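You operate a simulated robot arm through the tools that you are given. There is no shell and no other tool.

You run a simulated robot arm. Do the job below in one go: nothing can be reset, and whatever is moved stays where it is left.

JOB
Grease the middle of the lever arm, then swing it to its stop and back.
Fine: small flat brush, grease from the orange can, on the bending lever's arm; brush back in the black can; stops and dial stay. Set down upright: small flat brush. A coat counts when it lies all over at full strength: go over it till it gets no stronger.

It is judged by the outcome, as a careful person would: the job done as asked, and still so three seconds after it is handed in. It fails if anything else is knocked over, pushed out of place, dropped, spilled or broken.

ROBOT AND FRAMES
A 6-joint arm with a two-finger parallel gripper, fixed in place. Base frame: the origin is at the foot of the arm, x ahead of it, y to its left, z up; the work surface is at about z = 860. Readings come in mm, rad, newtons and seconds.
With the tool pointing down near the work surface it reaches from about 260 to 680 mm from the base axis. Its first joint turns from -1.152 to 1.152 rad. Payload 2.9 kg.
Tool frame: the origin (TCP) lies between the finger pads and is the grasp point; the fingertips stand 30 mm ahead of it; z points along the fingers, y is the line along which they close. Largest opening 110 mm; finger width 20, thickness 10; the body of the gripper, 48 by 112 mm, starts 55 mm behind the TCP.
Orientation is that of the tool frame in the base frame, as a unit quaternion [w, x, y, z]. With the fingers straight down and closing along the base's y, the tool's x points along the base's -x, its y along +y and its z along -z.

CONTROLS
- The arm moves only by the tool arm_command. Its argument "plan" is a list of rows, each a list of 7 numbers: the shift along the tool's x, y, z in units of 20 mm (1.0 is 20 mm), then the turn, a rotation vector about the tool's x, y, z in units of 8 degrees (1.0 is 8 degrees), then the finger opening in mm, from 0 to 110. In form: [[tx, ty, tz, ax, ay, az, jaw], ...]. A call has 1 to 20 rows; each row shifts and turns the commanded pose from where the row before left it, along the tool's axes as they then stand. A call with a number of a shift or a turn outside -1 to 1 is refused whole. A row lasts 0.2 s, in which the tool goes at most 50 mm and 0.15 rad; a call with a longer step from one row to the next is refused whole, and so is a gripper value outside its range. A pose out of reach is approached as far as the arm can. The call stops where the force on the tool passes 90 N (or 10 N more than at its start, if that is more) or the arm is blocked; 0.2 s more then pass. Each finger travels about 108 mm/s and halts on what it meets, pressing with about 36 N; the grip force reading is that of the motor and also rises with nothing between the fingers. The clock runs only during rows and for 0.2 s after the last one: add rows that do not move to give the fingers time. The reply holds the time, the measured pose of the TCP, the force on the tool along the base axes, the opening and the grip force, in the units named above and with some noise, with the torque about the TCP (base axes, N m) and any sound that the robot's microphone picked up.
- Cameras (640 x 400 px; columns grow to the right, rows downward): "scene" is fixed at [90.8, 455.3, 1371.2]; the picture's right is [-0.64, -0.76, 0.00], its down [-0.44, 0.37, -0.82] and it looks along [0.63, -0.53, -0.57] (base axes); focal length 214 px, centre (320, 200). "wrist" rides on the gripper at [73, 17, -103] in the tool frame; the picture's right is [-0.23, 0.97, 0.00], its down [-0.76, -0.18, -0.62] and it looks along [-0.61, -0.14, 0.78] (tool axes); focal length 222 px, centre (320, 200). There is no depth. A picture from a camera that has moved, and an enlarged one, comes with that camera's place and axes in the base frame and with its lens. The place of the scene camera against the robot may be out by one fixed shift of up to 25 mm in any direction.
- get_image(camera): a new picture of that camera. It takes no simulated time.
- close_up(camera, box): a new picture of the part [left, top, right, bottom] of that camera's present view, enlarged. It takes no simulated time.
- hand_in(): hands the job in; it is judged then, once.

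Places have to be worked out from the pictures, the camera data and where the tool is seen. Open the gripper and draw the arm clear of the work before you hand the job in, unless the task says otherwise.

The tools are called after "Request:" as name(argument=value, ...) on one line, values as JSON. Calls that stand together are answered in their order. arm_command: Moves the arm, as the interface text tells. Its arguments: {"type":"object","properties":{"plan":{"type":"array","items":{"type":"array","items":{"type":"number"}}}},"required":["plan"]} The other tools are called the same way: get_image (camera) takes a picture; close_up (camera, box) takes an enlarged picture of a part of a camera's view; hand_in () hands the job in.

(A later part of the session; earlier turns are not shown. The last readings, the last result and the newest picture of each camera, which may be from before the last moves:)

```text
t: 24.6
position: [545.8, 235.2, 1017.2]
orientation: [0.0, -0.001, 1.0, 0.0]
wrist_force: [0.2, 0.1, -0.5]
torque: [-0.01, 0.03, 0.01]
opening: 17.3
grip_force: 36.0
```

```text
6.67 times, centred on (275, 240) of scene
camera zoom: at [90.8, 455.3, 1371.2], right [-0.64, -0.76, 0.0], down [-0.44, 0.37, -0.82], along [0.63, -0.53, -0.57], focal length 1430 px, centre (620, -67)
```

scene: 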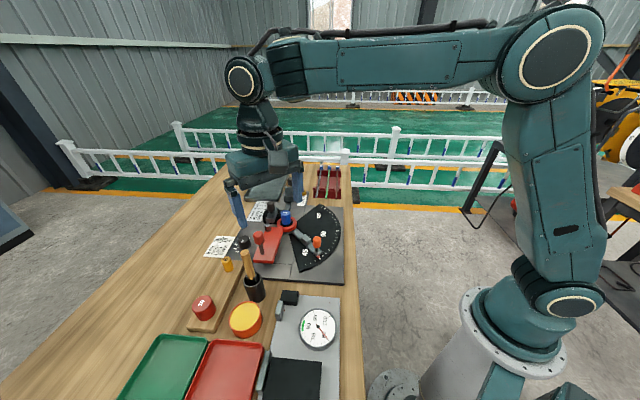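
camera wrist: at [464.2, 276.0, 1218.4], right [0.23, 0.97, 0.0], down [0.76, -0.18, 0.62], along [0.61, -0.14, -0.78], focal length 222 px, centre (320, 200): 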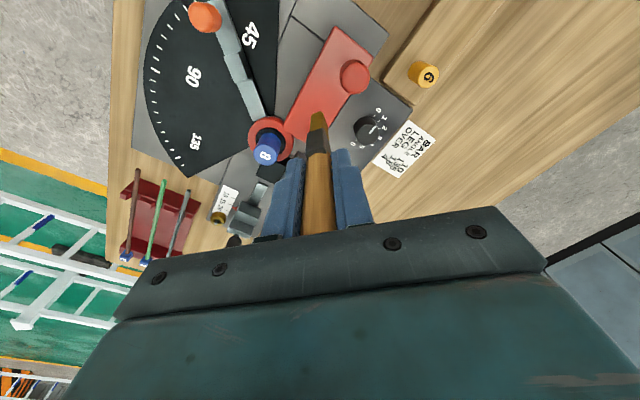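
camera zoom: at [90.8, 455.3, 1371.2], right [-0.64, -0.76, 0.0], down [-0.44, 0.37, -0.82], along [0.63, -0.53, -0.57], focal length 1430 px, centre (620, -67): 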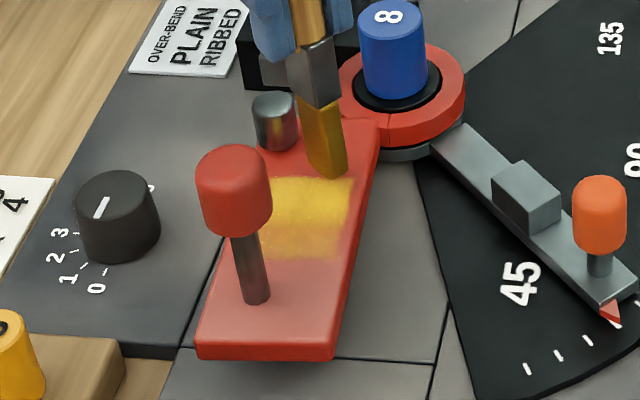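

The coat is building evenly, though the outer end toward the knob is lighter, and the lever crept a degree or so toward its stop, which is harmless. Next I'll do the right-hand lane, starting a little further from the pin.

Request:
arm_command(plan=[[-0.4475, 0.7175, 0, 0, 0, 0, 5], [-0.4475, 0.7175, 0, 0, 0, 0, 5], [0, 0, 0.5, 0, 0, 0, 5], [0.337, 0.323, 0, 0, 0, 0, 5], [0.337, 0.323, 0, 0, 0, 0, 5], [0.337, 0.323, 0, 0, 0, 0, 5], [-0.337, -0.323, 0, 0, 0, 0, 5], [-0.337, -0.323, 0, 0, 0, 0, 5], [-0.337, -0.323, 0, 0, 0, 0, 5], [0.337, 0.323, 0, 0, 0, 0, 5], [0.337, 0.323, 0, 0, 0, 0, 5], [0.337, 0.323, 0, 0, 0, 0, 5], [-0.337, -0.323, 0, 0, 0, 0, 5], [-0.337, -0.323, 0, 0, 0, 0, 5], [-0.337, -0.323, 0, 0, 0, 0, 5], [0, 0, -0.5, 0, 0, 0, 5], [0, 0, 0, 0, 0, 0, 5]])

Request:
close_up(camera="wrist", box=[240, 10, 380, 150])

Request:
close_up(camera="scene", box=[240, 210, 310, 270])

```text
t: 28.2
position: [565.2, 263.1, 1017.3]
orientation: [-0.001, 0.0, 1.0, 0.0]
wrist_force: [0.8, 0.0, -1.1]
torque: [-0.02, -0.02, -0.02]
opening: 17.4
grip_force: 36.3
```

```text
2.86 times, centred on (310, 80) of wrist
camera zoom: at [493.7, 279.2, 1121.2], right [0.23, 0.97, 0.0], down [0.76, -0.18, 0.62], along [0.61, -0.14, -0.78], focal length 635 px, centre (349, 543)
```

zoom: 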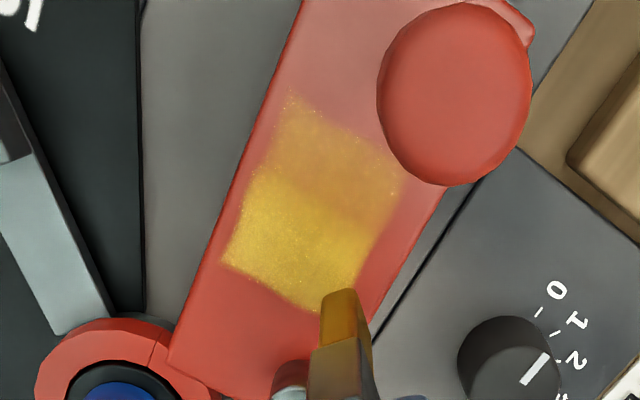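

```text
6.67 times, centred on (275, 240) of scene
camera zoom: at [90.8, 455.3, 1371.2], right [-0.64, -0.76, 0.0], down [-0.44, 0.37, -0.82], along [0.63, -0.53, -0.57], focal length 1430 px, centre (620, -67)
```

zoom: 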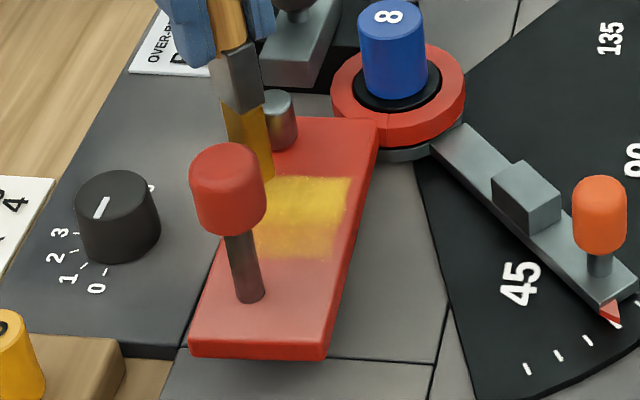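

The lever is back at its original place. The right-hand strip seems little changed, so I'll press down in that lane again and read the force to make sure the brush was touching.

Request:
arm_command(plan=[[0, 0, 0.5, 0, 0, 0, 5], [0.337, 0.323, 0, 0, 0, 0, 5], [0.337, 0.323, 0, 0, 0, 0, 5], [0.337, 0.323, 0, 0, 0, 0, 5]])

Request:
close_up(camera="wrist", box=[240, 30, 380, 170])

Request:
close_up(camera="scene", box=[240, 210, 310, 270])

```text
t: 29.2
position: [545.7, 284.4, 1009.1]
orientation: [0.002, -0.001, 1.0, 0.001]
wrist_force: [1.5, -2.8, 11.2]
torque: [-0.4, -0.23, -0.03]
opening: 17.2
grip_force: 36.4
```

```text
2.86 times, centred on (310, 100) of wrist
camera zoom: at [473.0, 299.5, 1113.3], right [0.23, 0.97, 0.0], down [0.76, -0.18, 0.63], along [0.61, -0.14, -0.78], focal length 635 px, centre (349, 486)
```

zoom: 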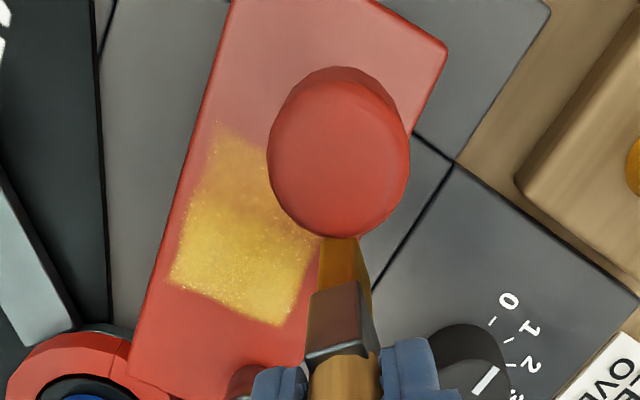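

```text
6.67 times, centred on (275, 240) of scene
camera zoom: at [90.6, 455.1, 1371.3], right [-0.64, -0.76, 0.0], down [-0.44, 0.37, -0.82], along [0.63, -0.53, -0.57], focal length 1430 px, centre (620, -67)
```

zoom: 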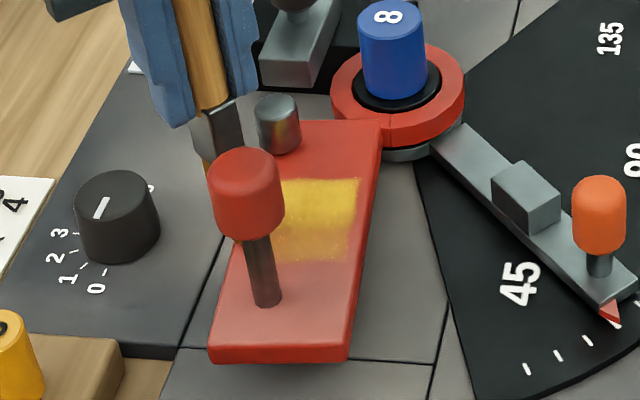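

The brush was touching there at 11 N, so the coat zone simply ends before that strip; the zone spans nominal lateral 540–578. The drag swung the lever a few degrees, so I'll stroke back as before to bring it back, then lift and move above the zone's outer half.

Request:
arm_command(plan=[[-0.337, -0.323, 0, 0, 0, 0, 5], [-0.337, -0.323, 0, 0, 0, 0, 5], [-0.337, -0.323, 0, 0, 0, 0, 5], [0, 0, -0.5, 0, 0, 0, 5], [0.55, -0.0625, 0, 0, 0, 0, 5], [0.55, -0.0625, 0, 0, 0, 0, 5], [0, 0, 0, 0, 0, 0, 5]])

Request:
close_up(camera="wrist", box=[240, 30, 380, 170])

Request:
close_up(camera="scene", box=[240, 210, 310, 270])

```text
t: 30.8
position: [542.4, 261.5, 1018.8]
orientation: [0.0, 0.0, 1.0, 0.0]
wrist_force: [-0.8, -0.5, -0.3]
torque: [-0.01, -0.01, 0.01]
opening: 17.1
grip_force: 36.4
```

```text
2.86 times, centred on (310, 100) of wrist
camera zoom: at [471.0, 278.0, 1122.0], right [0.23, 0.97, 0.0], down [0.76, -0.18, 0.62], along [0.61, -0.14, -0.78], focal length 635 px, centre (349, 486)
```

zoom: 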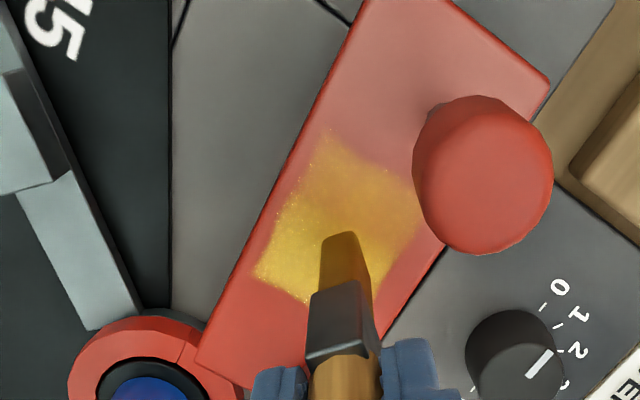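

```text
6.67 times, centred on (275, 240) of scene
camera zoom: at [90.8, 455.3, 1371.2], right [-0.64, -0.76, 0.0], down [-0.44, 0.37, -0.82], along [0.63, -0.53, -0.57], focal length 1430 px, centre (620, -67)
```

zoom: 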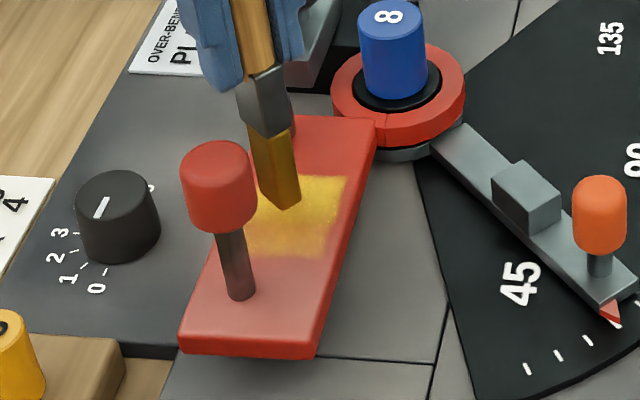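

The lever is within a degree or so of its starting angle, and the brush is above the zone's centre. I'll do several short strokes on the lighter outer half.

Request:
arm_command(plan=[[0, 0, 0.5, 0, 0, 0, 5], [0.29, 0.28, 0, 0, 0, 0, 5], [0.29, 0.28, 0, 0, 0, 0, 5], [-0.29, -0.28, 0, 0, 0, 0, 5], [-0.29, -0.28, 0, 0, 0, 0, 5], [0.29, 0.28, 0, 0, 0, 0, 5], [0.29, 0.28, 0, 0, 0, 0, 5], [-0.29, -0.28, 0, 0, 0, 0, 5], [-0.29, -0.28, 0, 0, 0, 0, 5], [0.625, -0.65, 0, 0, 0, 0, 5], [0.29, 0.28, 0, 0, 0, 0, 5], [0.29, 0.28, 0, 0, 0, 0, 5], [-0.29, -0.28, 0, 0, 0, 0, 5], [-0.29, -0.28, 0, 0, 0, 0, 5], [0.29, 0.28, 0, 0, 0, 0, 5], [0.29, 0.28, 0, 0, 0, 0, 5], [-0.29, -0.28, 0, 0, 0, 0, 5], [-0.29, -0.28, 0, 0, 0, 0, 5], [0, 0, -0.7, 0, 0, 0, 5]])

Request:
close_up(camera="wrist", box=[250, 30, 390, 170])

Request:
close_up(camera="scene", box=[240, 210, 310, 270])

```text
t: 34.8
position: [529.4, 247.1, 1019.8]
orientation: [-0.002, 0.001, 1.0, -0.002]
wrist_force: [-0.8, -0.3, 0.3]
torque: [0.04, -0.03, 0.01]
opening: 17.2
grip_force: 36.2
```

```text
2.86 times, centred on (320, 100) of wrist
camera zoom: at [458.8, 264.0, 1124.0], right [0.23, 0.97, 0.0], down [0.76, -0.18, 0.62], along [0.6, -0.14, -0.78], focal length 635 px, centre (320, 486)
```

zoom: 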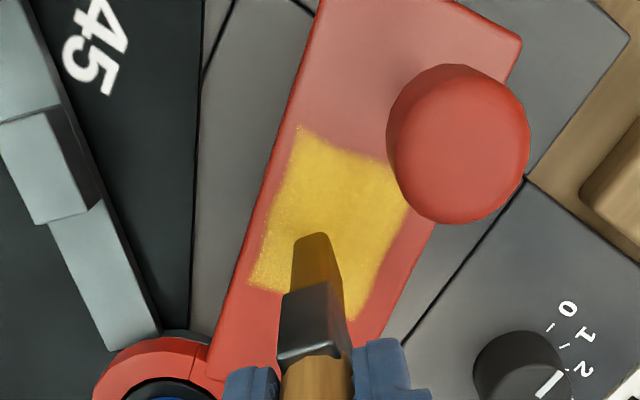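

```text
6.67 times, centred on (275, 240) of scene
camera zoom: at [90.8, 455.3, 1371.2], right [-0.64, -0.76, 0.0], down [-0.44, 0.37, -0.82], along [0.63, -0.53, -0.57], focal length 1430 px, centre (620, -67)
```

zoom: 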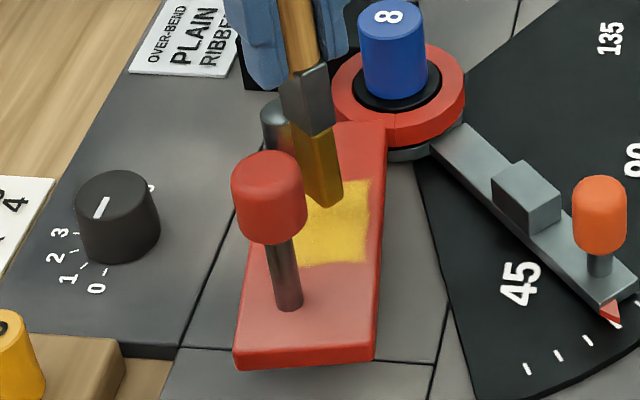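

The outer half is much stronger now, and the zone looks nearly uniform; the lever has drifted about 10° toward the stop. I'll reload the brush so I can go over it until it gets no stronger: lift high, cross to the orange can and come down just above the grease.

Request:
arm_command(plan=[[0, 0, -1, 0, 0, 0, 5], [0, 0, -1, 0, 0, 0, 5], [0, 0, -1, 0, 0, 0, 5], [0, 0, -1, 0, 0, 0, 5], [0, 0, -0.8, 0, 0, 0, 5], [0.836, 0.93, 0, 0, 0, 0, 5], [0.836, 0.93, 0, 0, 0, 0, 5], [0.836, 0.93, 0, 0, 0, 0, 5], [0.836, 0.93, 0, 0, 0, 0, 5], [0.836, 0.93, 0, 0, 0, 0, 5], [0.836, 0.93, 0, 0, 0, 0, 5], [0.836, 0.93, 0, 0, 0, 0, 5], [0.836, 0.93, 0, 0, 0, 0, 5], [0.836, 0.93, 0, 0, 0, 0, 5], [0, 0, 1, 0, 0, 0, 5], [0, 0, 1, 0, 0, 0, 5], [0, 0, 1, 0, 0, 0, 5], [0, 0, 1, 0, 0, 0, 5], [0, 0, 0.6, 0, 0, 0, 5], [0, 0, 0, 0, 0, 0, 5]])

Request:
close_up(camera="wrist", box=[270, 70, 370, 170])

Request:
close_up(camera="scene", box=[210, 215, 310, 350])

```text
t: 39.0
position: [380.5, 417.4, 1026.6]
orientation: [0.001, 0.0, 1.0, 0.0]
wrist_force: [0.3, 0.5, -0.9]
torque: [0.04, -0.03, 0.01]
opening: 17.3
grip_force: 35.8
```

```text
4.00 times, centred on (320, 120) of wrist
camera zoom: at [308.2, 432.0, 1129.6], right [0.23, 0.97, 0.0], down [0.76, -0.18, 0.62], along [0.61, -0.14, -0.78], focal length 888 px, centre (320, 520)
```

zoom: 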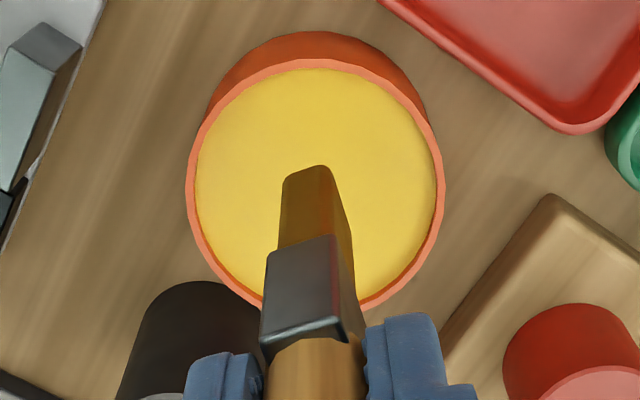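

```text
2.96 times, centred on (260, 282) of scene
camera zoom: at [90.8, 455.3, 1371.2], right [-0.64, -0.76, 0.0], down [-0.44, 0.37, -0.82], along [0.63, -0.53, -0.57], focal length 636 px, centre (498, -44)
```

zoom: 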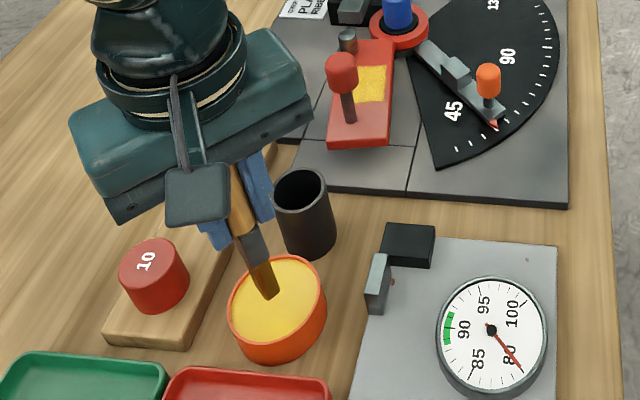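

The tip is over the centre of the grease. I'll lower in steps until there's light contact.

Request:
arm_command(plan=[[0, 0, 0.5, 0, 0, 0, 5], [0, 0, 0.4, 0, 0, 0, 5], [0, 0, 0.2, 0, 0, 0, 5], [0, 0, 0.1, 0, 0, 0, 5], [0, 0, 0, 0, 0, 0, 5]])

Request:
close_up(camera="scene", box=[210, 270, 280, 350])

```text
t: 40.2
position: [380.4, 415.0, 1003.5]
orientation: [0.001, -0.001, 1.0, 0.001]
wrist_force: [0.1, 0.3, -0.6]
torque: [0.0, 0.04, 0.0]
opening: 17.2
grip_force: 36.2
```

```text
5.00 times, centred on (245, 310) of scene
camera zoom: at [90.8, 455.3, 1371.2], right [-0.64, -0.76, 0.0], down [-0.44, 0.37, -0.82], along [0.63, -0.53, -0.57], focal length 1072 px, centre (695, -350)
```

zoom: 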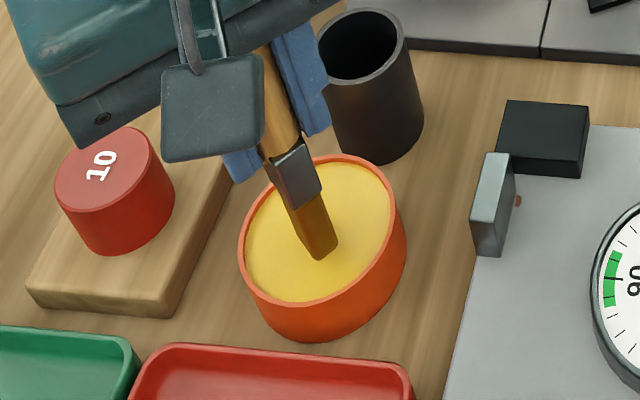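

No contact yet. I'll go a few millimetres lower.

Request:
arm_command(plan=[[0, 0, 0.1, 0, 0, 0, 5], [0, 0, 0.1, 0, 0, 0, 5], [0, 0, 0.1, 0, 0, 0, 5], [0, 0, 0.05, 0, 0, 0, 5], [0, 0, 0, 0, 0, 0, 5]])

Request:
close_up(camera="scene", box=[210, 270, 280, 350])

```text
t: 41.4
position: [380.3, 415.0, 996.8]
orientation: [0.001, 0.0, 1.0, 0.001]
wrist_force: [-1.6, -1.4, 6.3]
torque: [-0.07, 0.09, 0.01]
opening: 17.3
grip_force: 35.8
```

```text
5.00 times, centred on (245, 310) of scene
camera zoom: at [90.6, 455.2, 1371.2], right [-0.64, -0.76, 0.0], down [-0.44, 0.37, -0.82], along [0.63, -0.53, -0.57], focal length 1072 px, centre (695, -350)
```

zoom: 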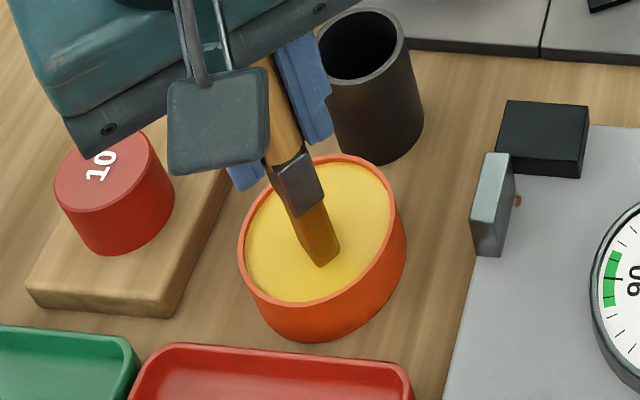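

Light contact at 6 N. I'll press 2 mm more for a full load and dwell briefly.

Request:
arm_command(plan=[[0, 0, 0.1, 0, 0, 0, 5], [0, 0, 0, 0, 0, 0, 5], [0, 0, 0, 0, 0, 0, 5], [0, 0, 0, 0, 0, 0, 5]])

Request:
close_up(camera="scene", box=[210, 270, 280, 350])

Request:
close_up(camera="scene", box=[240, 200, 320, 270])

```text
t: 42.4
position: [380.1, 416.0, 995.4]
orientation: [0.002, 0.0, 1.0, 0.004]
wrist_force: [-3.4, -3.5, 29.1]
torque: [-0.35, 0.17, -0.03]
opening: 17.4
grip_force: 35.7
```

```text
5.00 times, centred on (245, 310) of scene
camera zoom: at [90.3, 454.8, 1371.4], right [-0.64, -0.76, 0.0], down [-0.44, 0.37, -0.82], along [0.63, -0.53, -0.57], focal length 1072 px, centre (695, -350)
```

zoom: 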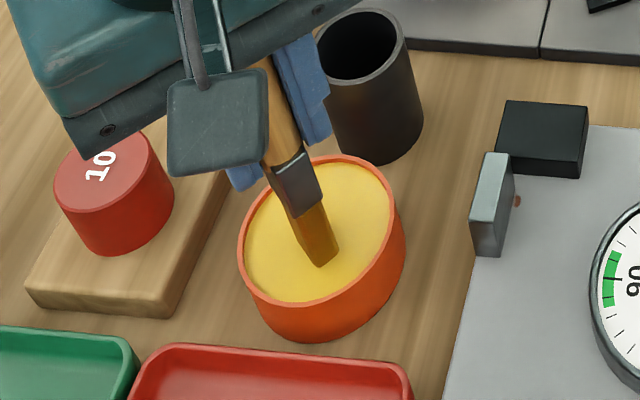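

```text
5.71 times, centred on (280, 235) of scene
camera zoom: at [90.3, 454.8, 1371.4], right [-0.64, -0.76, 0.0], down [-0.44, 0.37, -0.82], along [0.63, -0.53, -0.57], focal length 1226 px, centre (549, 0)
```

zoom: 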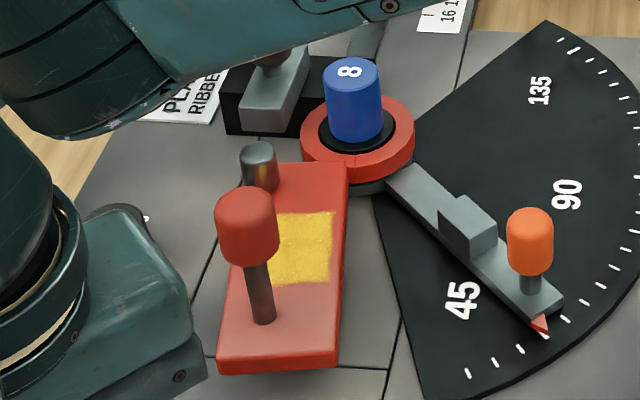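

The brush is loaded at 29 N. The scene view shows the coat nearly full. I'll go back high over the coat zone, whose centre is now near (525,251) with the arm at about 146°.

Request:
arm_command(plan=[[0, 0, -0.5, 0, 0, 0, 5], [0, 0, -1, 0, 0, 0, 5], [0, 0, -1, 0, 0, 0, 5], [0, 0, -1, 0, 0, 0, 5], [0, 0, -1, 0, 0, 0, 5], [0, 0, -1, 0, 0, 0, 5], [0, 0, -0.4, 0, 0, 0, 5], [-0.743, -0.899, 0, 0, 0, 0, 5], [-0.743, -0.899, 0, 0, 0, 0, 5], [-0.743, -0.899, 0, 0, 0, 0, 5], [-0.743, -0.899, 0, 0, 0, 0, 5], [-0.743, -0.899, 0, 0, 0, 0, 5], [-0.743, -0.899, 0, 0, 0, 0, 5], [-0.743, -0.899, 0, 0, 0, 0, 5], [-0.743, -0.899, 0, 0, 0, 0, 5], [-0.743, -0.899, 0, 0, 0, 0, 5], [-0.743, -0.899, 0, 0, 0, 0, 5], [0, 0, 1, 0, 0, 0, 5], [0, 0, 1, 0, 0, 0, 5], [0, 0, 0, 0, 0, 0, 5]])

Request:
close_up(camera="wrist", box=[250, 20, 400, 170])

Request:
close_up(camera="scene", box=[240, 200, 310, 270])

```text
t: 46.6
position: [530.1, 236.9, 1071.3]
orientation: [0.001, 0.0, 1.0, 0.0]
wrist_force: [-0.1, 0.0, -0.4]
torque: [-0.02, -0.02, 0.0]
opening: 17.3
grip_force: 36.1
```

```text
2.67 times, centred on (325, 95) of wrist
camera zoom: at [456.8, 252.2, 1175.2], right [0.23, 0.97, 0.0], down [0.76, -0.18, 0.62], along [0.61, -0.14, -0.78], focal length 592 px, centre (307, 480)
```

zoom: 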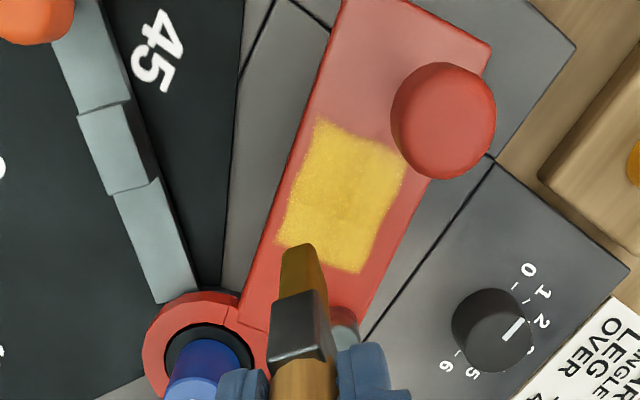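

```text
5.71 times, centred on (275, 235) of scene
camera zoom: at [90.8, 455.3, 1371.2], right [-0.64, -0.76, 0.0], down [-0.44, 0.37, -0.82], along [0.63, -0.53, -0.57], focal length 1226 px, centre (577, 0)
```

zoom: 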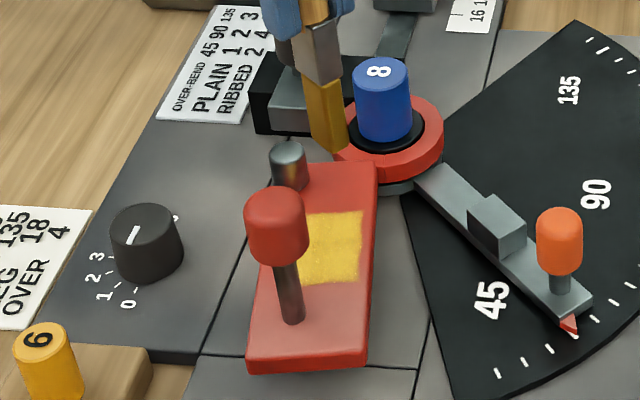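

The coat shows as a clean rectangle, a little weaker along its left and inner edges. I'm above that inner-left corner now, so I'll lower until it touches.

Request:
arm_command(plan=[[0, 0, 1, 0, 0, 0, 5], [0, 0, 1, 0, 0, 0, 5], [0, 0, 0.8, 0, 0, 0, 5], [0, 0, 0.25, 0, 0, 0, 5], [0, 0, 0.1, 0, 0, 0, 5], [0, 0, 0, 0, 0, 0, 5]])

Request:
close_up(camera="wrist", box=[250, 20, 400, 170])

```text
t: 48.0
position: [528.4, 236.2, 1010.5]
orientation: [0.003, 0.0, 1.0, 0.001]
wrist_force: [-1.6, 0.0, 12.5]
torque: [-0.05, 0.08, -0.02]
opening: 17.1
grip_force: 36.1
```

```text
2.67 times, centred on (325, 95) of wrist
camera zoom: at [457.3, 252.1, 1113.5], right [0.23, 0.97, 0.0], down [0.76, -0.18, 0.63], along [0.61, -0.14, -0.78], focal length 592 px, centre (307, 480)
```

zoom: 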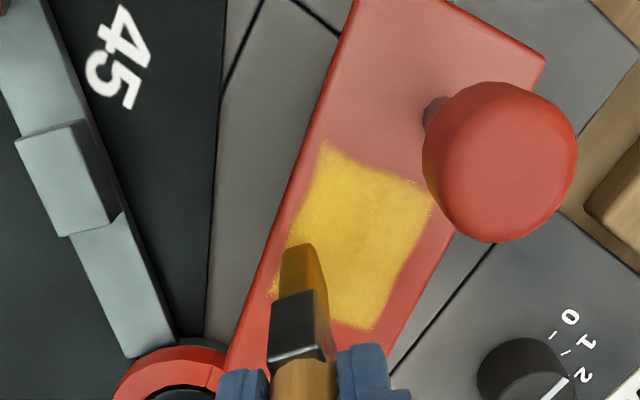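

Contact at 12.5 N. I'll go over the left lane twice, out and back.

Request:
arm_command(plan=[[0.387, 0.262, 0, 0, 0, 0, 5], [0.387, 0.262, 0, 0, 0, 0, 5], [0.387, 0.262, 0, 0, 0, 0, 5], [-0.387, -0.262, 0, 0, 0, 0, 5], [-0.387, -0.262, 0, 0, 0, 0, 5], [-0.387, -0.262, 0, 0, 0, 0, 5], [0.387, 0.262, 0, 0, 0, 0, 5], [0.387, 0.262, 0, 0, 0, 0, 5], [0.387, 0.262, 0, 0, 0, 0, 5], [-0.387, -0.262, 0, 0, 0, 0, 5], [-0.387, -0.262, 0, 0, 0, 0, 5], [-0.387, -0.262, 0, 0, 0, 0, 5], [0, 0, -0.5, 0, 0, 0, 5], [0, 0, 0, 0, 0, 0, 5]])

Request:
close_up(camera="wrist", box=[250, 20, 400, 170])

Request:
close_up(camera="scene", box=[240, 200, 310, 270])

```text
t: 51.0
position: [530.3, 235.0, 1018.3]
orientation: [0.0, 0.0, 1.0, 0.0]
wrist_force: [-0.5, -0.1, -0.4]
torque: [0.01, 0.05, 0.0]
opening: 17.3
grip_force: 35.8
```

```text
2.67 times, centred on (325, 95) of wrist
camera zoom: at [457.5, 252.2, 1121.2], right [0.23, 0.97, 0.0], down [0.76, -0.18, 0.62], along [0.61, -0.14, -0.78], focal length 592 px, centre (307, 480)
```

zoom: 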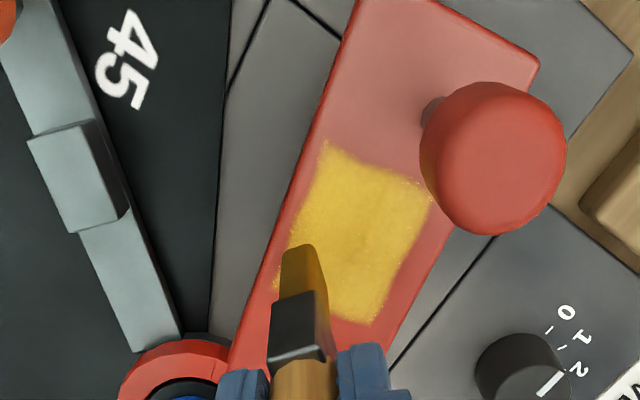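

```text
5.71 times, centred on (275, 235) of scene
camera zoom: at [90.8, 455.3, 1371.2], right [-0.64, -0.76, 0.0], down [-0.44, 0.37, -0.82], along [0.63, -0.53, -0.57], focal length 1226 px, centre (577, 0)
```

zoom: 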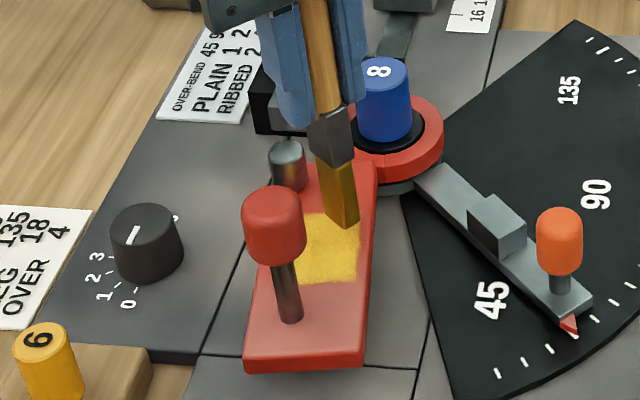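

Hardly any change on the left, so it is close to full. Now I'll go over the right lane twice.

Request:
arm_command(plan=[[-0.5, 0.75, 0, 0, 0, 0, 5], [0, 0, 0.5, 0, 0, 0, 5], [0.387, 0.262, 0, 0, 0, 0, 5], [0.387, 0.262, 0, 0, 0, 0, 5], [0.387, 0.262, 0, 0, 0, 0, 5], [-0.387, -0.262, 0, 0, 0, 0, 5], [-0.387, -0.262, 0, 0, 0, 0, 5], [-0.387, -0.262, 0, 0, 0, 0, 5], [0.387, 0.262, 0, 0, 0, 0, 5], [0.387, 0.262, 0, 0, 0, 0, 5], [0.387, 0.262, 0, 0, 0, 0, 5], [-0.387, -0.262, 0, 0, 0, 0, 5], [-0.387, -0.262, 0, 0, 0, 0, 5], [-0.387, -0.262, 0, 0, 0, 0, 5], [0, 0, -0.5, 0, 0, 0, 5], [-0.387, -0.262, -1, 0, 0, 0, 5], [-0.387, -0.262, -1, 0, 0, 0, 5], [0, 0, 0, 0, 0, 0, 5]])

Request:
close_up(camera="wrist", box=[250, 20, 370, 140])

Request:
close_up(camera="scene", box=[240, 200, 310, 270])

```text
t: 54.8
position: [555.4, 240.2, 1058.0]
orientation: [0.0, 0.0, 1.0, 0.001]
wrist_force: [0.6, 1.1, -0.5]
torque: [-0.01, 0.04, -0.01]
opening: 17.2
grip_force: 36.2
```

```text
3.33 times, centred on (310, 80) of wrist
camera zoom: at [483.4, 256.8, 1161.7], right [0.23, 0.97, 0.0], down [0.76, -0.18, 0.62], along [0.61, -0.14, -0.78], focal length 740 px, centre (353, 600)
```

zoom: 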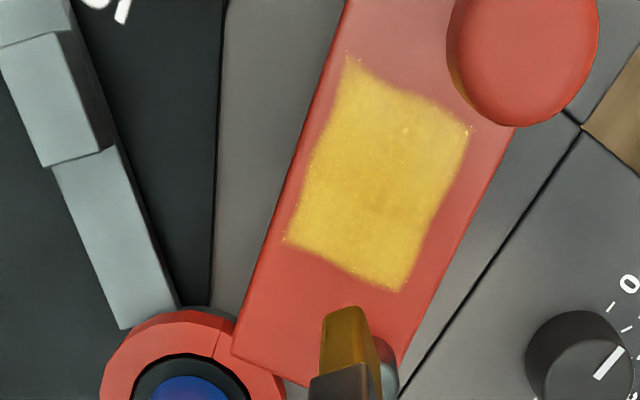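

```text
5.71 times, centred on (275, 235) of scene
camera zoom: at [90.8, 455.3, 1371.2], right [-0.64, -0.76, 0.0], down [-0.44, 0.37, -0.82], along [0.63, -0.53, -0.57], focal length 1226 px, centre (577, 0)
```

zoom: 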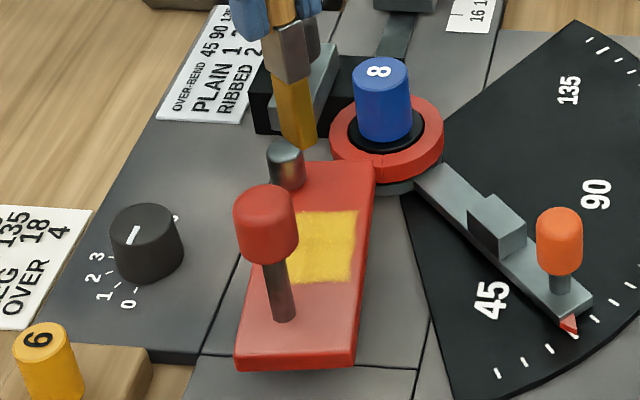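

The coat now looks even. I'll take a close reference view from here, then go over it once more and compare.

Request:
close_up(camera="wrist", box=[295, 30, 345, 80])

Request:
close_up(camera="scene", box=[270, 225, 300, 255])

```text
8.00 times, centred on (320, 55) of wrist
camera zoom: at [483.4, 256.8, 1161.7], right [0.23, 0.97, 0.0], down [0.76, -0.18, 0.62], along [0.61, -0.14, -0.78], focal length 1777 px, centre (320, 1360)
```

zoom: 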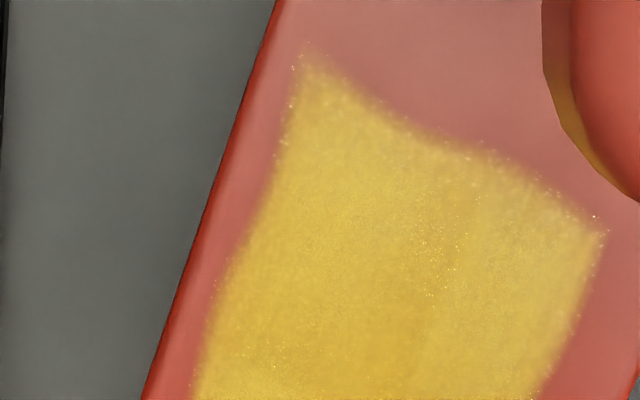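

```text
13.33 times, centred on (285, 240) of scene
camera zoom: at [90.8, 455.3, 1371.2], right [-0.64, -0.76, 0.0], down [-0.44, 0.37, -0.82], along [0.63, -0.53, -0.57], focal length 2860 px, centre (787, -333)
```

zoom: 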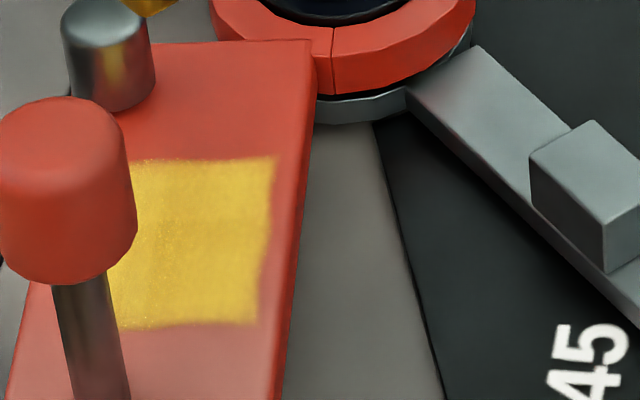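

I'll make one more full round in three lanes to confirm it no longer gets stronger. First come the left and centre lanes.

Request:
arm_command(plan=[[0.715, -0.02, 0, 0, 0, 0, 5], [0.715, -0.02, 0, 0, 0, 0, 5], [0, 0, 1, 0, 0, 0, 5], [0, 0, 1, 0, 0, 0, 5], [0, 0, 0.47, 0, 0, 0, 5], [0.38, 0.27, 0, 0, 0, 0, 5], [0.38, 0.27, 0, 0, 0, 0, 5], [0.38, 0.27, 0, 0, 0, 0, 5], [-0.38, -0.27, 0, 0, 0, 0, 5], [-0.38, -0.27, 0, 0, 0, 0, 5], [-0.38, -0.27, 0, 0, 0, 0, 5], [0, 0, -0.4, 0, 0, 0, 5], [-0.35, 0.49, 0, 0, 0, 0, 5], [0, 0, 0.4, 0, 0, 0, 5], [0.38, 0.27, 0, 0, 0, 0, 5], [0.38, 0.27, 0, 0, 0, 0, 5], [0.38, 0.27, 0, 0, 0, 0, 5], [-0.38, -0.27, 0, 0, 0, 0, 5], [-0.38, -0.27, 0, 0, 0, 0, 5], [-0.38, -0.27, 0, 0, 0, 0, 5]])

Request:
close_up(camera="scene", box=[240, 200, 310, 270])

```text
t: 59.0
position: [532.4, 249.9, 1010.3]
orientation: [0.001, -0.002, 1.0, 0.001]
wrist_force: [-1.7, 2.5, 8.9]
torque: [0.26, 0.17, 0.04]
opening: 17.0
grip_force: 36.2
```

```text
5.71 times, centred on (275, 235) of scene
camera zoom: at [90.5, 455.3, 1371.2], right [-0.64, -0.76, 0.0], down [-0.44, 0.37, -0.82], along [0.63, -0.53, -0.57], focal length 1226 px, centre (577, 0)
```

zoom: 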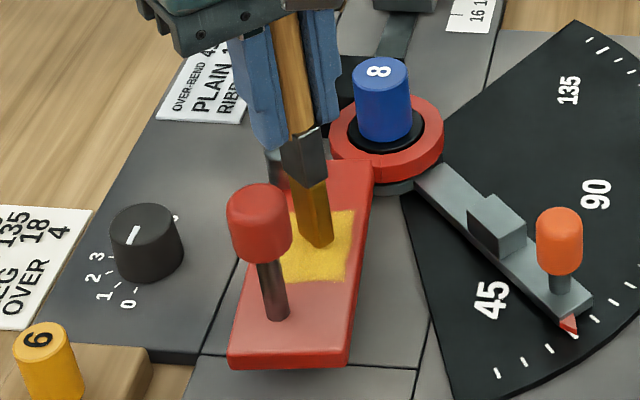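

Contact held at 9 N and the lever has hardly moved. Now the right lane, then retreat to the earlier viewing place.

Request:
arm_command(plan=[[0, 0, -0.4, 0, 0, 0, 5], [-0.35, 0.49, 0, 0, 0, 0, 5], [0, 0, 0.4, 0, 0, 0, 5], [0.38, 0.27, 0, 0, 0, 0, 5], [0.38, 0.27, 0, 0, 0, 0, 5], [0.38, 0.27, 0, 0, 0, 0, 5], [-0.38, -0.27, 0, 0, 0, 0, 5], [-0.38, -0.27, 0, 0, 0, 0, 5], [-0.38, -0.27, 0, 0, 0, 0, 5], [0, 0, -0.5, 0, 0, 0, 5], [-0.35, -0.48, -1, 0, 0, 0, 5], [-0.35, -0.48, -1, 0, 0, 0, 5], [0, 0, 0, 0, 0, 0, 5]])

Request:
close_up(camera="wrist", box=[250, 20, 370, 140])

Request:
close_up(camera="wrist", box=[295, 30, 345, 80])

Request:
close_up(camera="scene", box=[270, 225, 300, 255])

```text
t: 61.8
position: [553.8, 239.0, 1059.3]
orientation: [0.001, 0.0, 1.0, 0.0]
wrist_force: [-0.4, -0.5, -0.3]
torque: [0.0, 0.01, 0.0]
opening: 17.1
grip_force: 35.9
```

```text
3.33 times, centred on (310, 80) of wrist
camera zoom: at [482.1, 256.0, 1162.9], right [0.23, 0.97, 0.0], down [0.76, -0.18, 0.62], along [0.61, -0.14, -0.78], focal length 740 px, centre (353, 600)
```

zoom: 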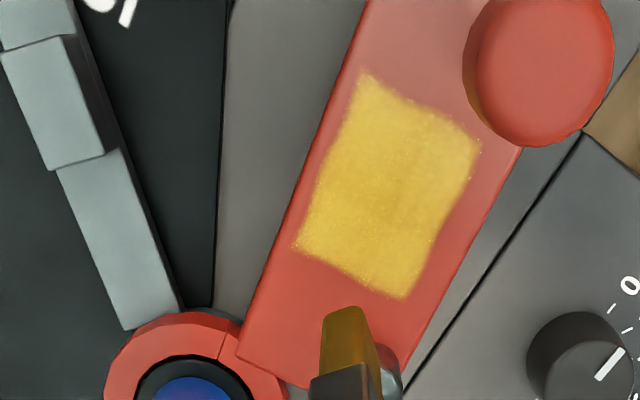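

```text
8.00 times, centred on (320, 55) of wrist
camera zoom: at [482.1, 256.0, 1162.9], right [0.23, 0.97, 0.0], down [0.76, -0.18, 0.62], along [0.61, -0.14, -0.78], focal length 1777 px, centre (320, 1360)
```

zoom: 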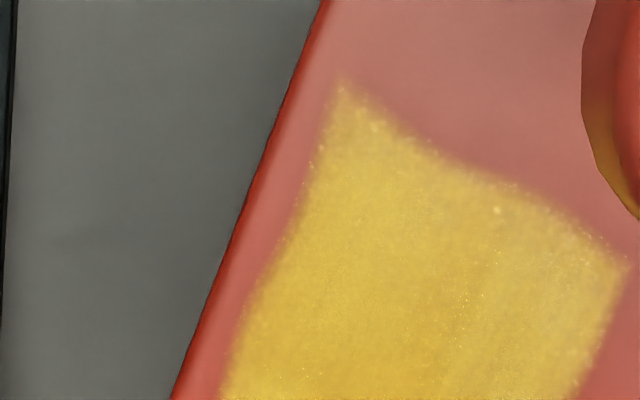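

```text
13.33 times, centred on (285, 240) of scene
camera zoom: at [90.8, 455.3, 1371.2], right [-0.64, -0.76, 0.0], down [-0.44, 0.37, -0.82], along [0.63, -0.53, -0.57], focal length 2860 px, centre (787, -333)
```

zoom: 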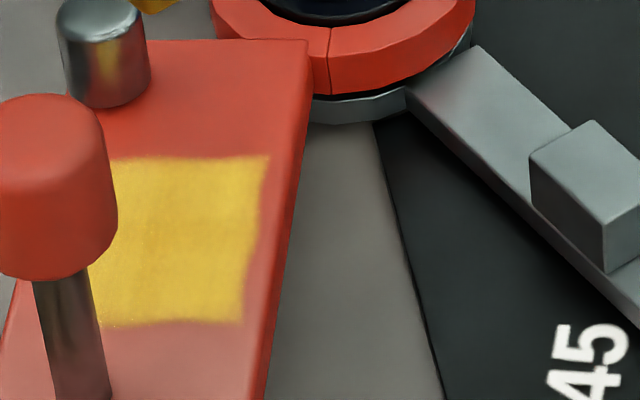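

No visible change from the extra pass, so the coat is at full strength. Now I'll take the brush back: up high over the knob, across to the black can, and stop just above its rim to check alignment.

Request:
arm_command(plan=[[0, 0, -0.92, 0, 0, 0, 5], [0, 0, -0.92, 0, 0, 0, 5], [0, 0, -0.92, 0, 0, 0, 5], [0.864, 0.907, 0, 0, 0, 0, 5], [0.864, 0.907, 0, 0, 0, 0, 5], [0.864, 0.907, 0, 0, 0, 0, 5], [0.864, 0.907, 0, 0, 0, 0, 5], [0.864, 0.907, 0, 0, 0, 0, 5], [0.864, 0.907, 0, 0, 0, 0, 5], [0.864, 0.907, 0, 0, 0, 0, 5], [0, 0, 0.75, 0, 0, 0, 5], [0, 0, 0.75, 0, 0, 0, 5], [0, 0, 0.75, 0, 0, 0, 5], [0, 0, 0.75, 0, 0, 0, 5], [0, 0, 0, 0, 0, 0, 5]])

Request:
close_up(camera="wrist", box=[270, 70, 370, 170])

Request:
close_up(camera="scene", box=[220, 220, 300, 310])

```text
t: 65.0
position: [433.3, 366.6, 1054.4]
orientation: [0.001, 0.0, 1.0, 0.001]
wrist_force: [-0.5, -1.3, -0.2]
torque: [-0.01, 0.01, -0.02]
opening: 17.1
grip_force: 36.1
```

```text
4.00 times, centred on (320, 120) of wrist
camera zoom: at [361.2, 383.3, 1157.5], right [0.23, 0.97, 0.0], down [0.76, -0.18, 0.62], along [0.61, -0.14, -0.78], focal length 888 px, centre (320, 520)
```

zoom: 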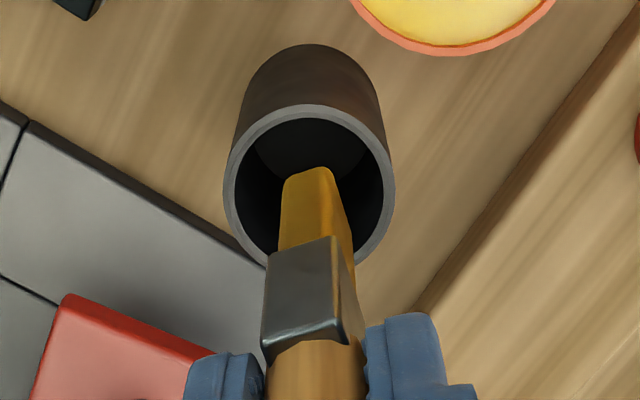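

```text
4.44 times, centred on (260, 265) of scene
camera zoom: at [90.8, 455.3, 1371.2], right [-0.64, -0.76, 0.0], down [-0.44, 0.37, -0.82], along [0.63, -0.53, -0.57], focal length 953 px, centre (587, -89)
```

zoom: 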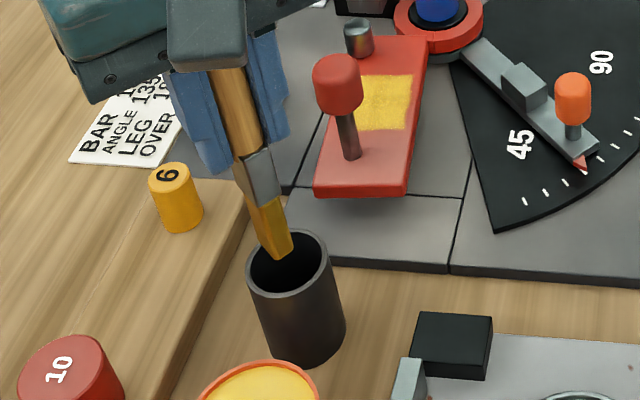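

The bristles line up with the can to within about 2 mm. I'll shift 2 mm in -y and lower slowly into the can.

Request:
arm_command(plan=[[0, -0.1, 0.3, 0, 0, 0, 5], [0, 0, 0.5, 0, 0, 0, 5], [0, 0, 0.5, 0, 0, 0, 5], [0, 0, 0.5, 0, 0, 0, 5], [0, 0, 0.5, 0, 0, 0, 5], [0, 0, 0.5, 0, 0, 0, 5], [0, 0, 0.5, 0, 0, 0, 5], [0, 0, 0.3, 0, 0, 0, 5], [0, 0, 0, 0, 0, 0, 5]])

Request:
close_up(camera="wrist", box=[270, 70, 370, 170])

Request:
close_up(camera="scene", box=[220, 220, 300, 310])

```text
t: 67.0
position: [433.9, 365.3, 983.6]
orientation: [0.0, -0.001, 1.0, 0.001]
wrist_force: [0.2, 0.1, -0.7]
torque: [-0.01, 0.0, 0.0]
opening: 17.2
grip_force: 36.0
```

```text
4.00 times, centred on (320, 120) of wrist
camera zoom: at [361.1, 381.1, 1086.2], right [0.23, 0.97, 0.0], down [0.76, -0.18, 0.62], along [0.61, -0.14, -0.78], focal length 888 px, centre (320, 520)
```

zoom: 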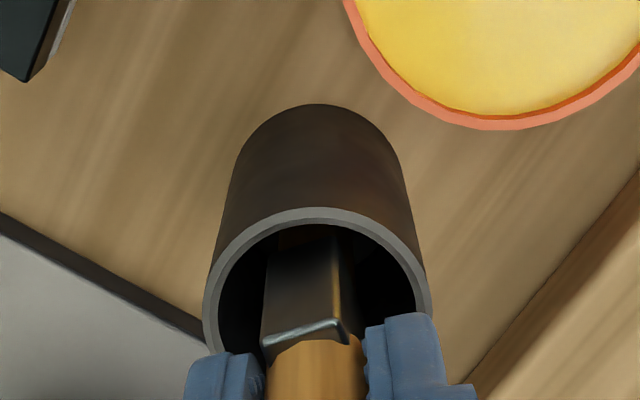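

```text
4.44 times, centred on (260, 265) of scene
camera zoom: at [90.8, 455.3, 1371.2], right [-0.64, -0.76, 0.0], down [-0.44, 0.37, -0.82], along [0.63, -0.53, -0.57], focal length 953 px, centre (587, -89)
```

zoom: 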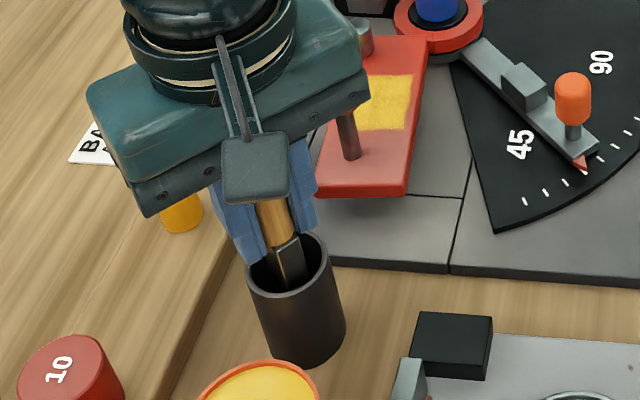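

The brush is inside the can without touching the sides. I'll lower the last stretch in small steps until it meets the floor.

Request:
arm_command(plan=[[0, 0, 0.3, 0, 0, 0, 5], [0, 0, 0.15, 0, 0, 0, 5], [0, 0, 0.1, 0, 0, 0, 5], [0, 0, 0, 0, 0, 0, 5]])

```text
t: 68.0
position: [433.5, 365.2, 970.8]
orientation: [0.001, 0.0, 1.0, 0.0]
wrist_force: [-0.5, 0.2, -1.6]
torque: [-0.02, -0.02, -0.01]
opening: 17.1
grip_force: 36.0
```

No contact yet at TCP 971. I'll go on down in 2 mm steps.

Request:
arm_command(plan=[[0, 0, 0.1, 0, 0, 0, 5], [0, 0, 0, 0, 0, 0, 5]])

Request:
arm_command(plan=[[0, 0, 0.1, 0, 0, 0, 5], [0, 0, 0, 0, 0, 0, 5]])

Request:
close_up(camera="wrist", box=[270, 70, 370, 170])

```text
t: 68.6
position: [433.0, 364.1, 969.7]
orientation: [0.001, 0.0, 1.0, -0.001]
wrist_force: [0.0, -0.4, -0.6]
torque: [-0.03, 0.0, 0.02]
opening: 17.4
grip_force: 35.8
```

```text
t: 69.2
position: [433.1, 364.6, 967.8]
orientation: [0.001, 0.0, 1.0, 0.001]
wrist_force: [-2.0, -1.2, 8.7]
torque: [-0.1, 0.17, -0.01]
opening: 17.3
grip_force: 36.2
```

```text
4.00 times, centred on (320, 120) of wrist
camera zoom: at [361.0, 381.0, 1071.7], right [0.23, 0.97, 0.0], down [0.76, -0.18, 0.62], along [0.61, -0.14, -0.78], focal length 888 px, centre (320, 520)
```

zoom: 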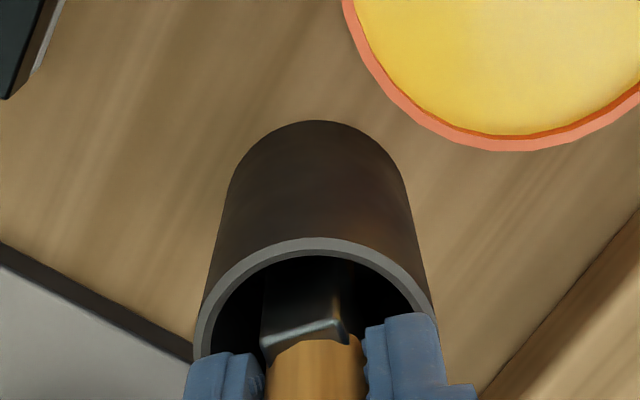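

The brush now stands on the can floor, with 8.7 N of contact. I'll raise 1 mm to relieve the press, open slowly to 60, and look.

Request:
arm_command(plan=[[0, 0, -0.05, 0, 0, 0, 17], [0, 0, 0, 0, 0, 0, 20], [0, 0, 0, 0, 0, 0, 26], [0, 0, 0, 0, 0, 0, 36], [0, 0, 0, 0, 0, 0, 50], [0, 0, 0, 0, 0, 0, 60], [0, 0, 0, 0, 0, 0, 60]])

Request:
get_image(camera="wrist")

Request:
close_up(camera="scene", box=[220, 220, 300, 310])

```text
t: 70.8
position: [433.3, 364.8, 968.0]
orientation: [0.0, 0.0, 1.0, 0.002]
wrist_force: [-1.1, 0.3, 2.0]
torque: [-0.01, 0.03, -0.01]
opening: 59.8
grip_force: 0.0
```

```text
taken
camera wrist: at [361.0, 381.0, 1072.1], right [0.23, 0.97, 0.0], down [0.76, -0.18, 0.62], along [0.61, -0.14, -0.78], focal length 222 px, centre (320, 200)
```

wrist: 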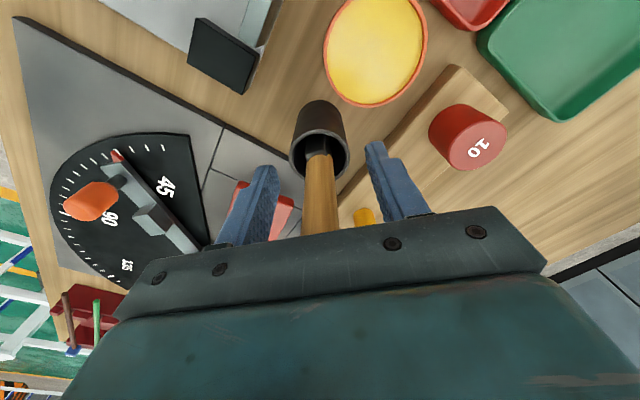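

```text
4.44 times, centred on (260, 265) of scene
camera zoom: at [90.7, 455.3, 1371.2], right [-0.64, -0.76, 0.0], down [-0.44, 0.37, -0.82], along [0.63, -0.53, -0.57], focal length 953 px, centre (587, -89)
```

zoom: 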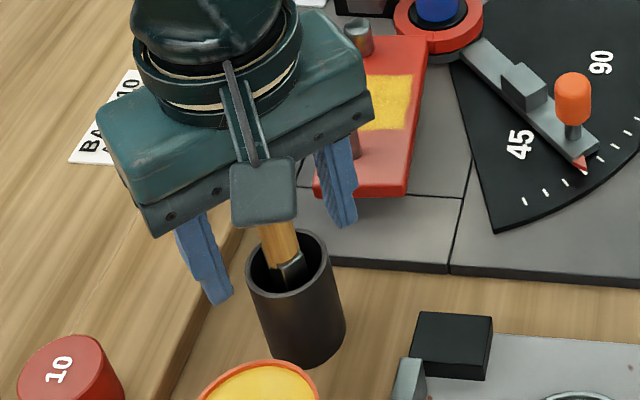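

The brush stands free in the can. I'll raise the gripper straight up clear of the handle and look again.

Request:
arm_command(plan=[[0, 0, -0.5, 0, 0, 0, 60], [0, 0, -0.8, 0, 0, 0, 60], [0, 0, -1, 0, 0, 0, 60], [0, 0, -1, 0, 0, 0, 60], [0, 0, -1, 0, 0, 0, 60], [0, 0, -1, 0, 0, 0, 60], [0, 0, -1, 0, 0, 0, 60], [0, 0, -0.7, 0, 0, 0, 60], [0, 0, 0, 0, 0, 0, 60]])

Request:
get_image(camera="wrist")

Request:
close_up(camera="scene", box=[210, 190, 330, 310])

```text
t: 72.8
position: [432.6, 364.9, 1109.8]
orientation: [0.002, 0.0, 1.0, 0.0]
wrist_force: [-0.7, -0.3, -0.3]
torque: [0.04, 0.04, 0.01]
opening: 59.8
grip_force: 0.0
```

```text
taken
camera wrist: at [360.3, 381.1, 1212.3], right [0.23, 0.97, 0.0], down [0.76, -0.18, 0.62], along [0.61, -0.14, -0.78], focal length 222 px, centre (320, 200)
```

wrist: 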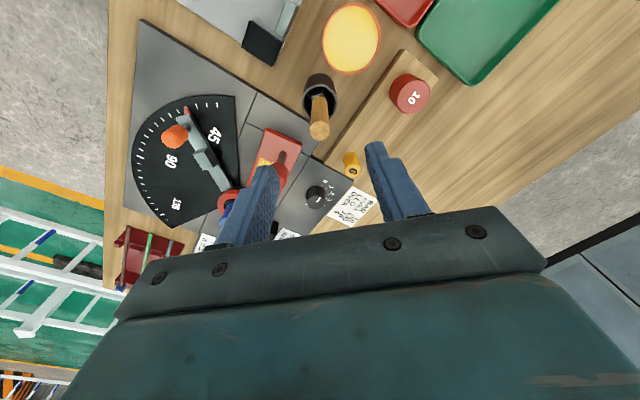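

```text
3.33 times, centred on (270, 250) of scene
camera zoom: at [90.8, 455.3, 1371.2], right [-0.64, -0.76, 0.0], down [-0.44, 0.37, -0.82], along [0.63, -0.53, -0.57], focal length 715 px, centre (487, 33)
```

zoom: 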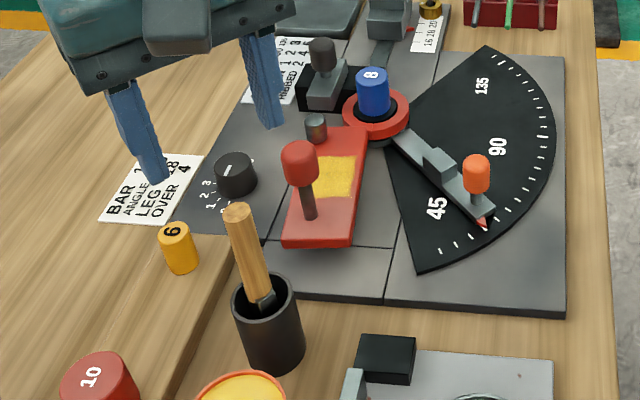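

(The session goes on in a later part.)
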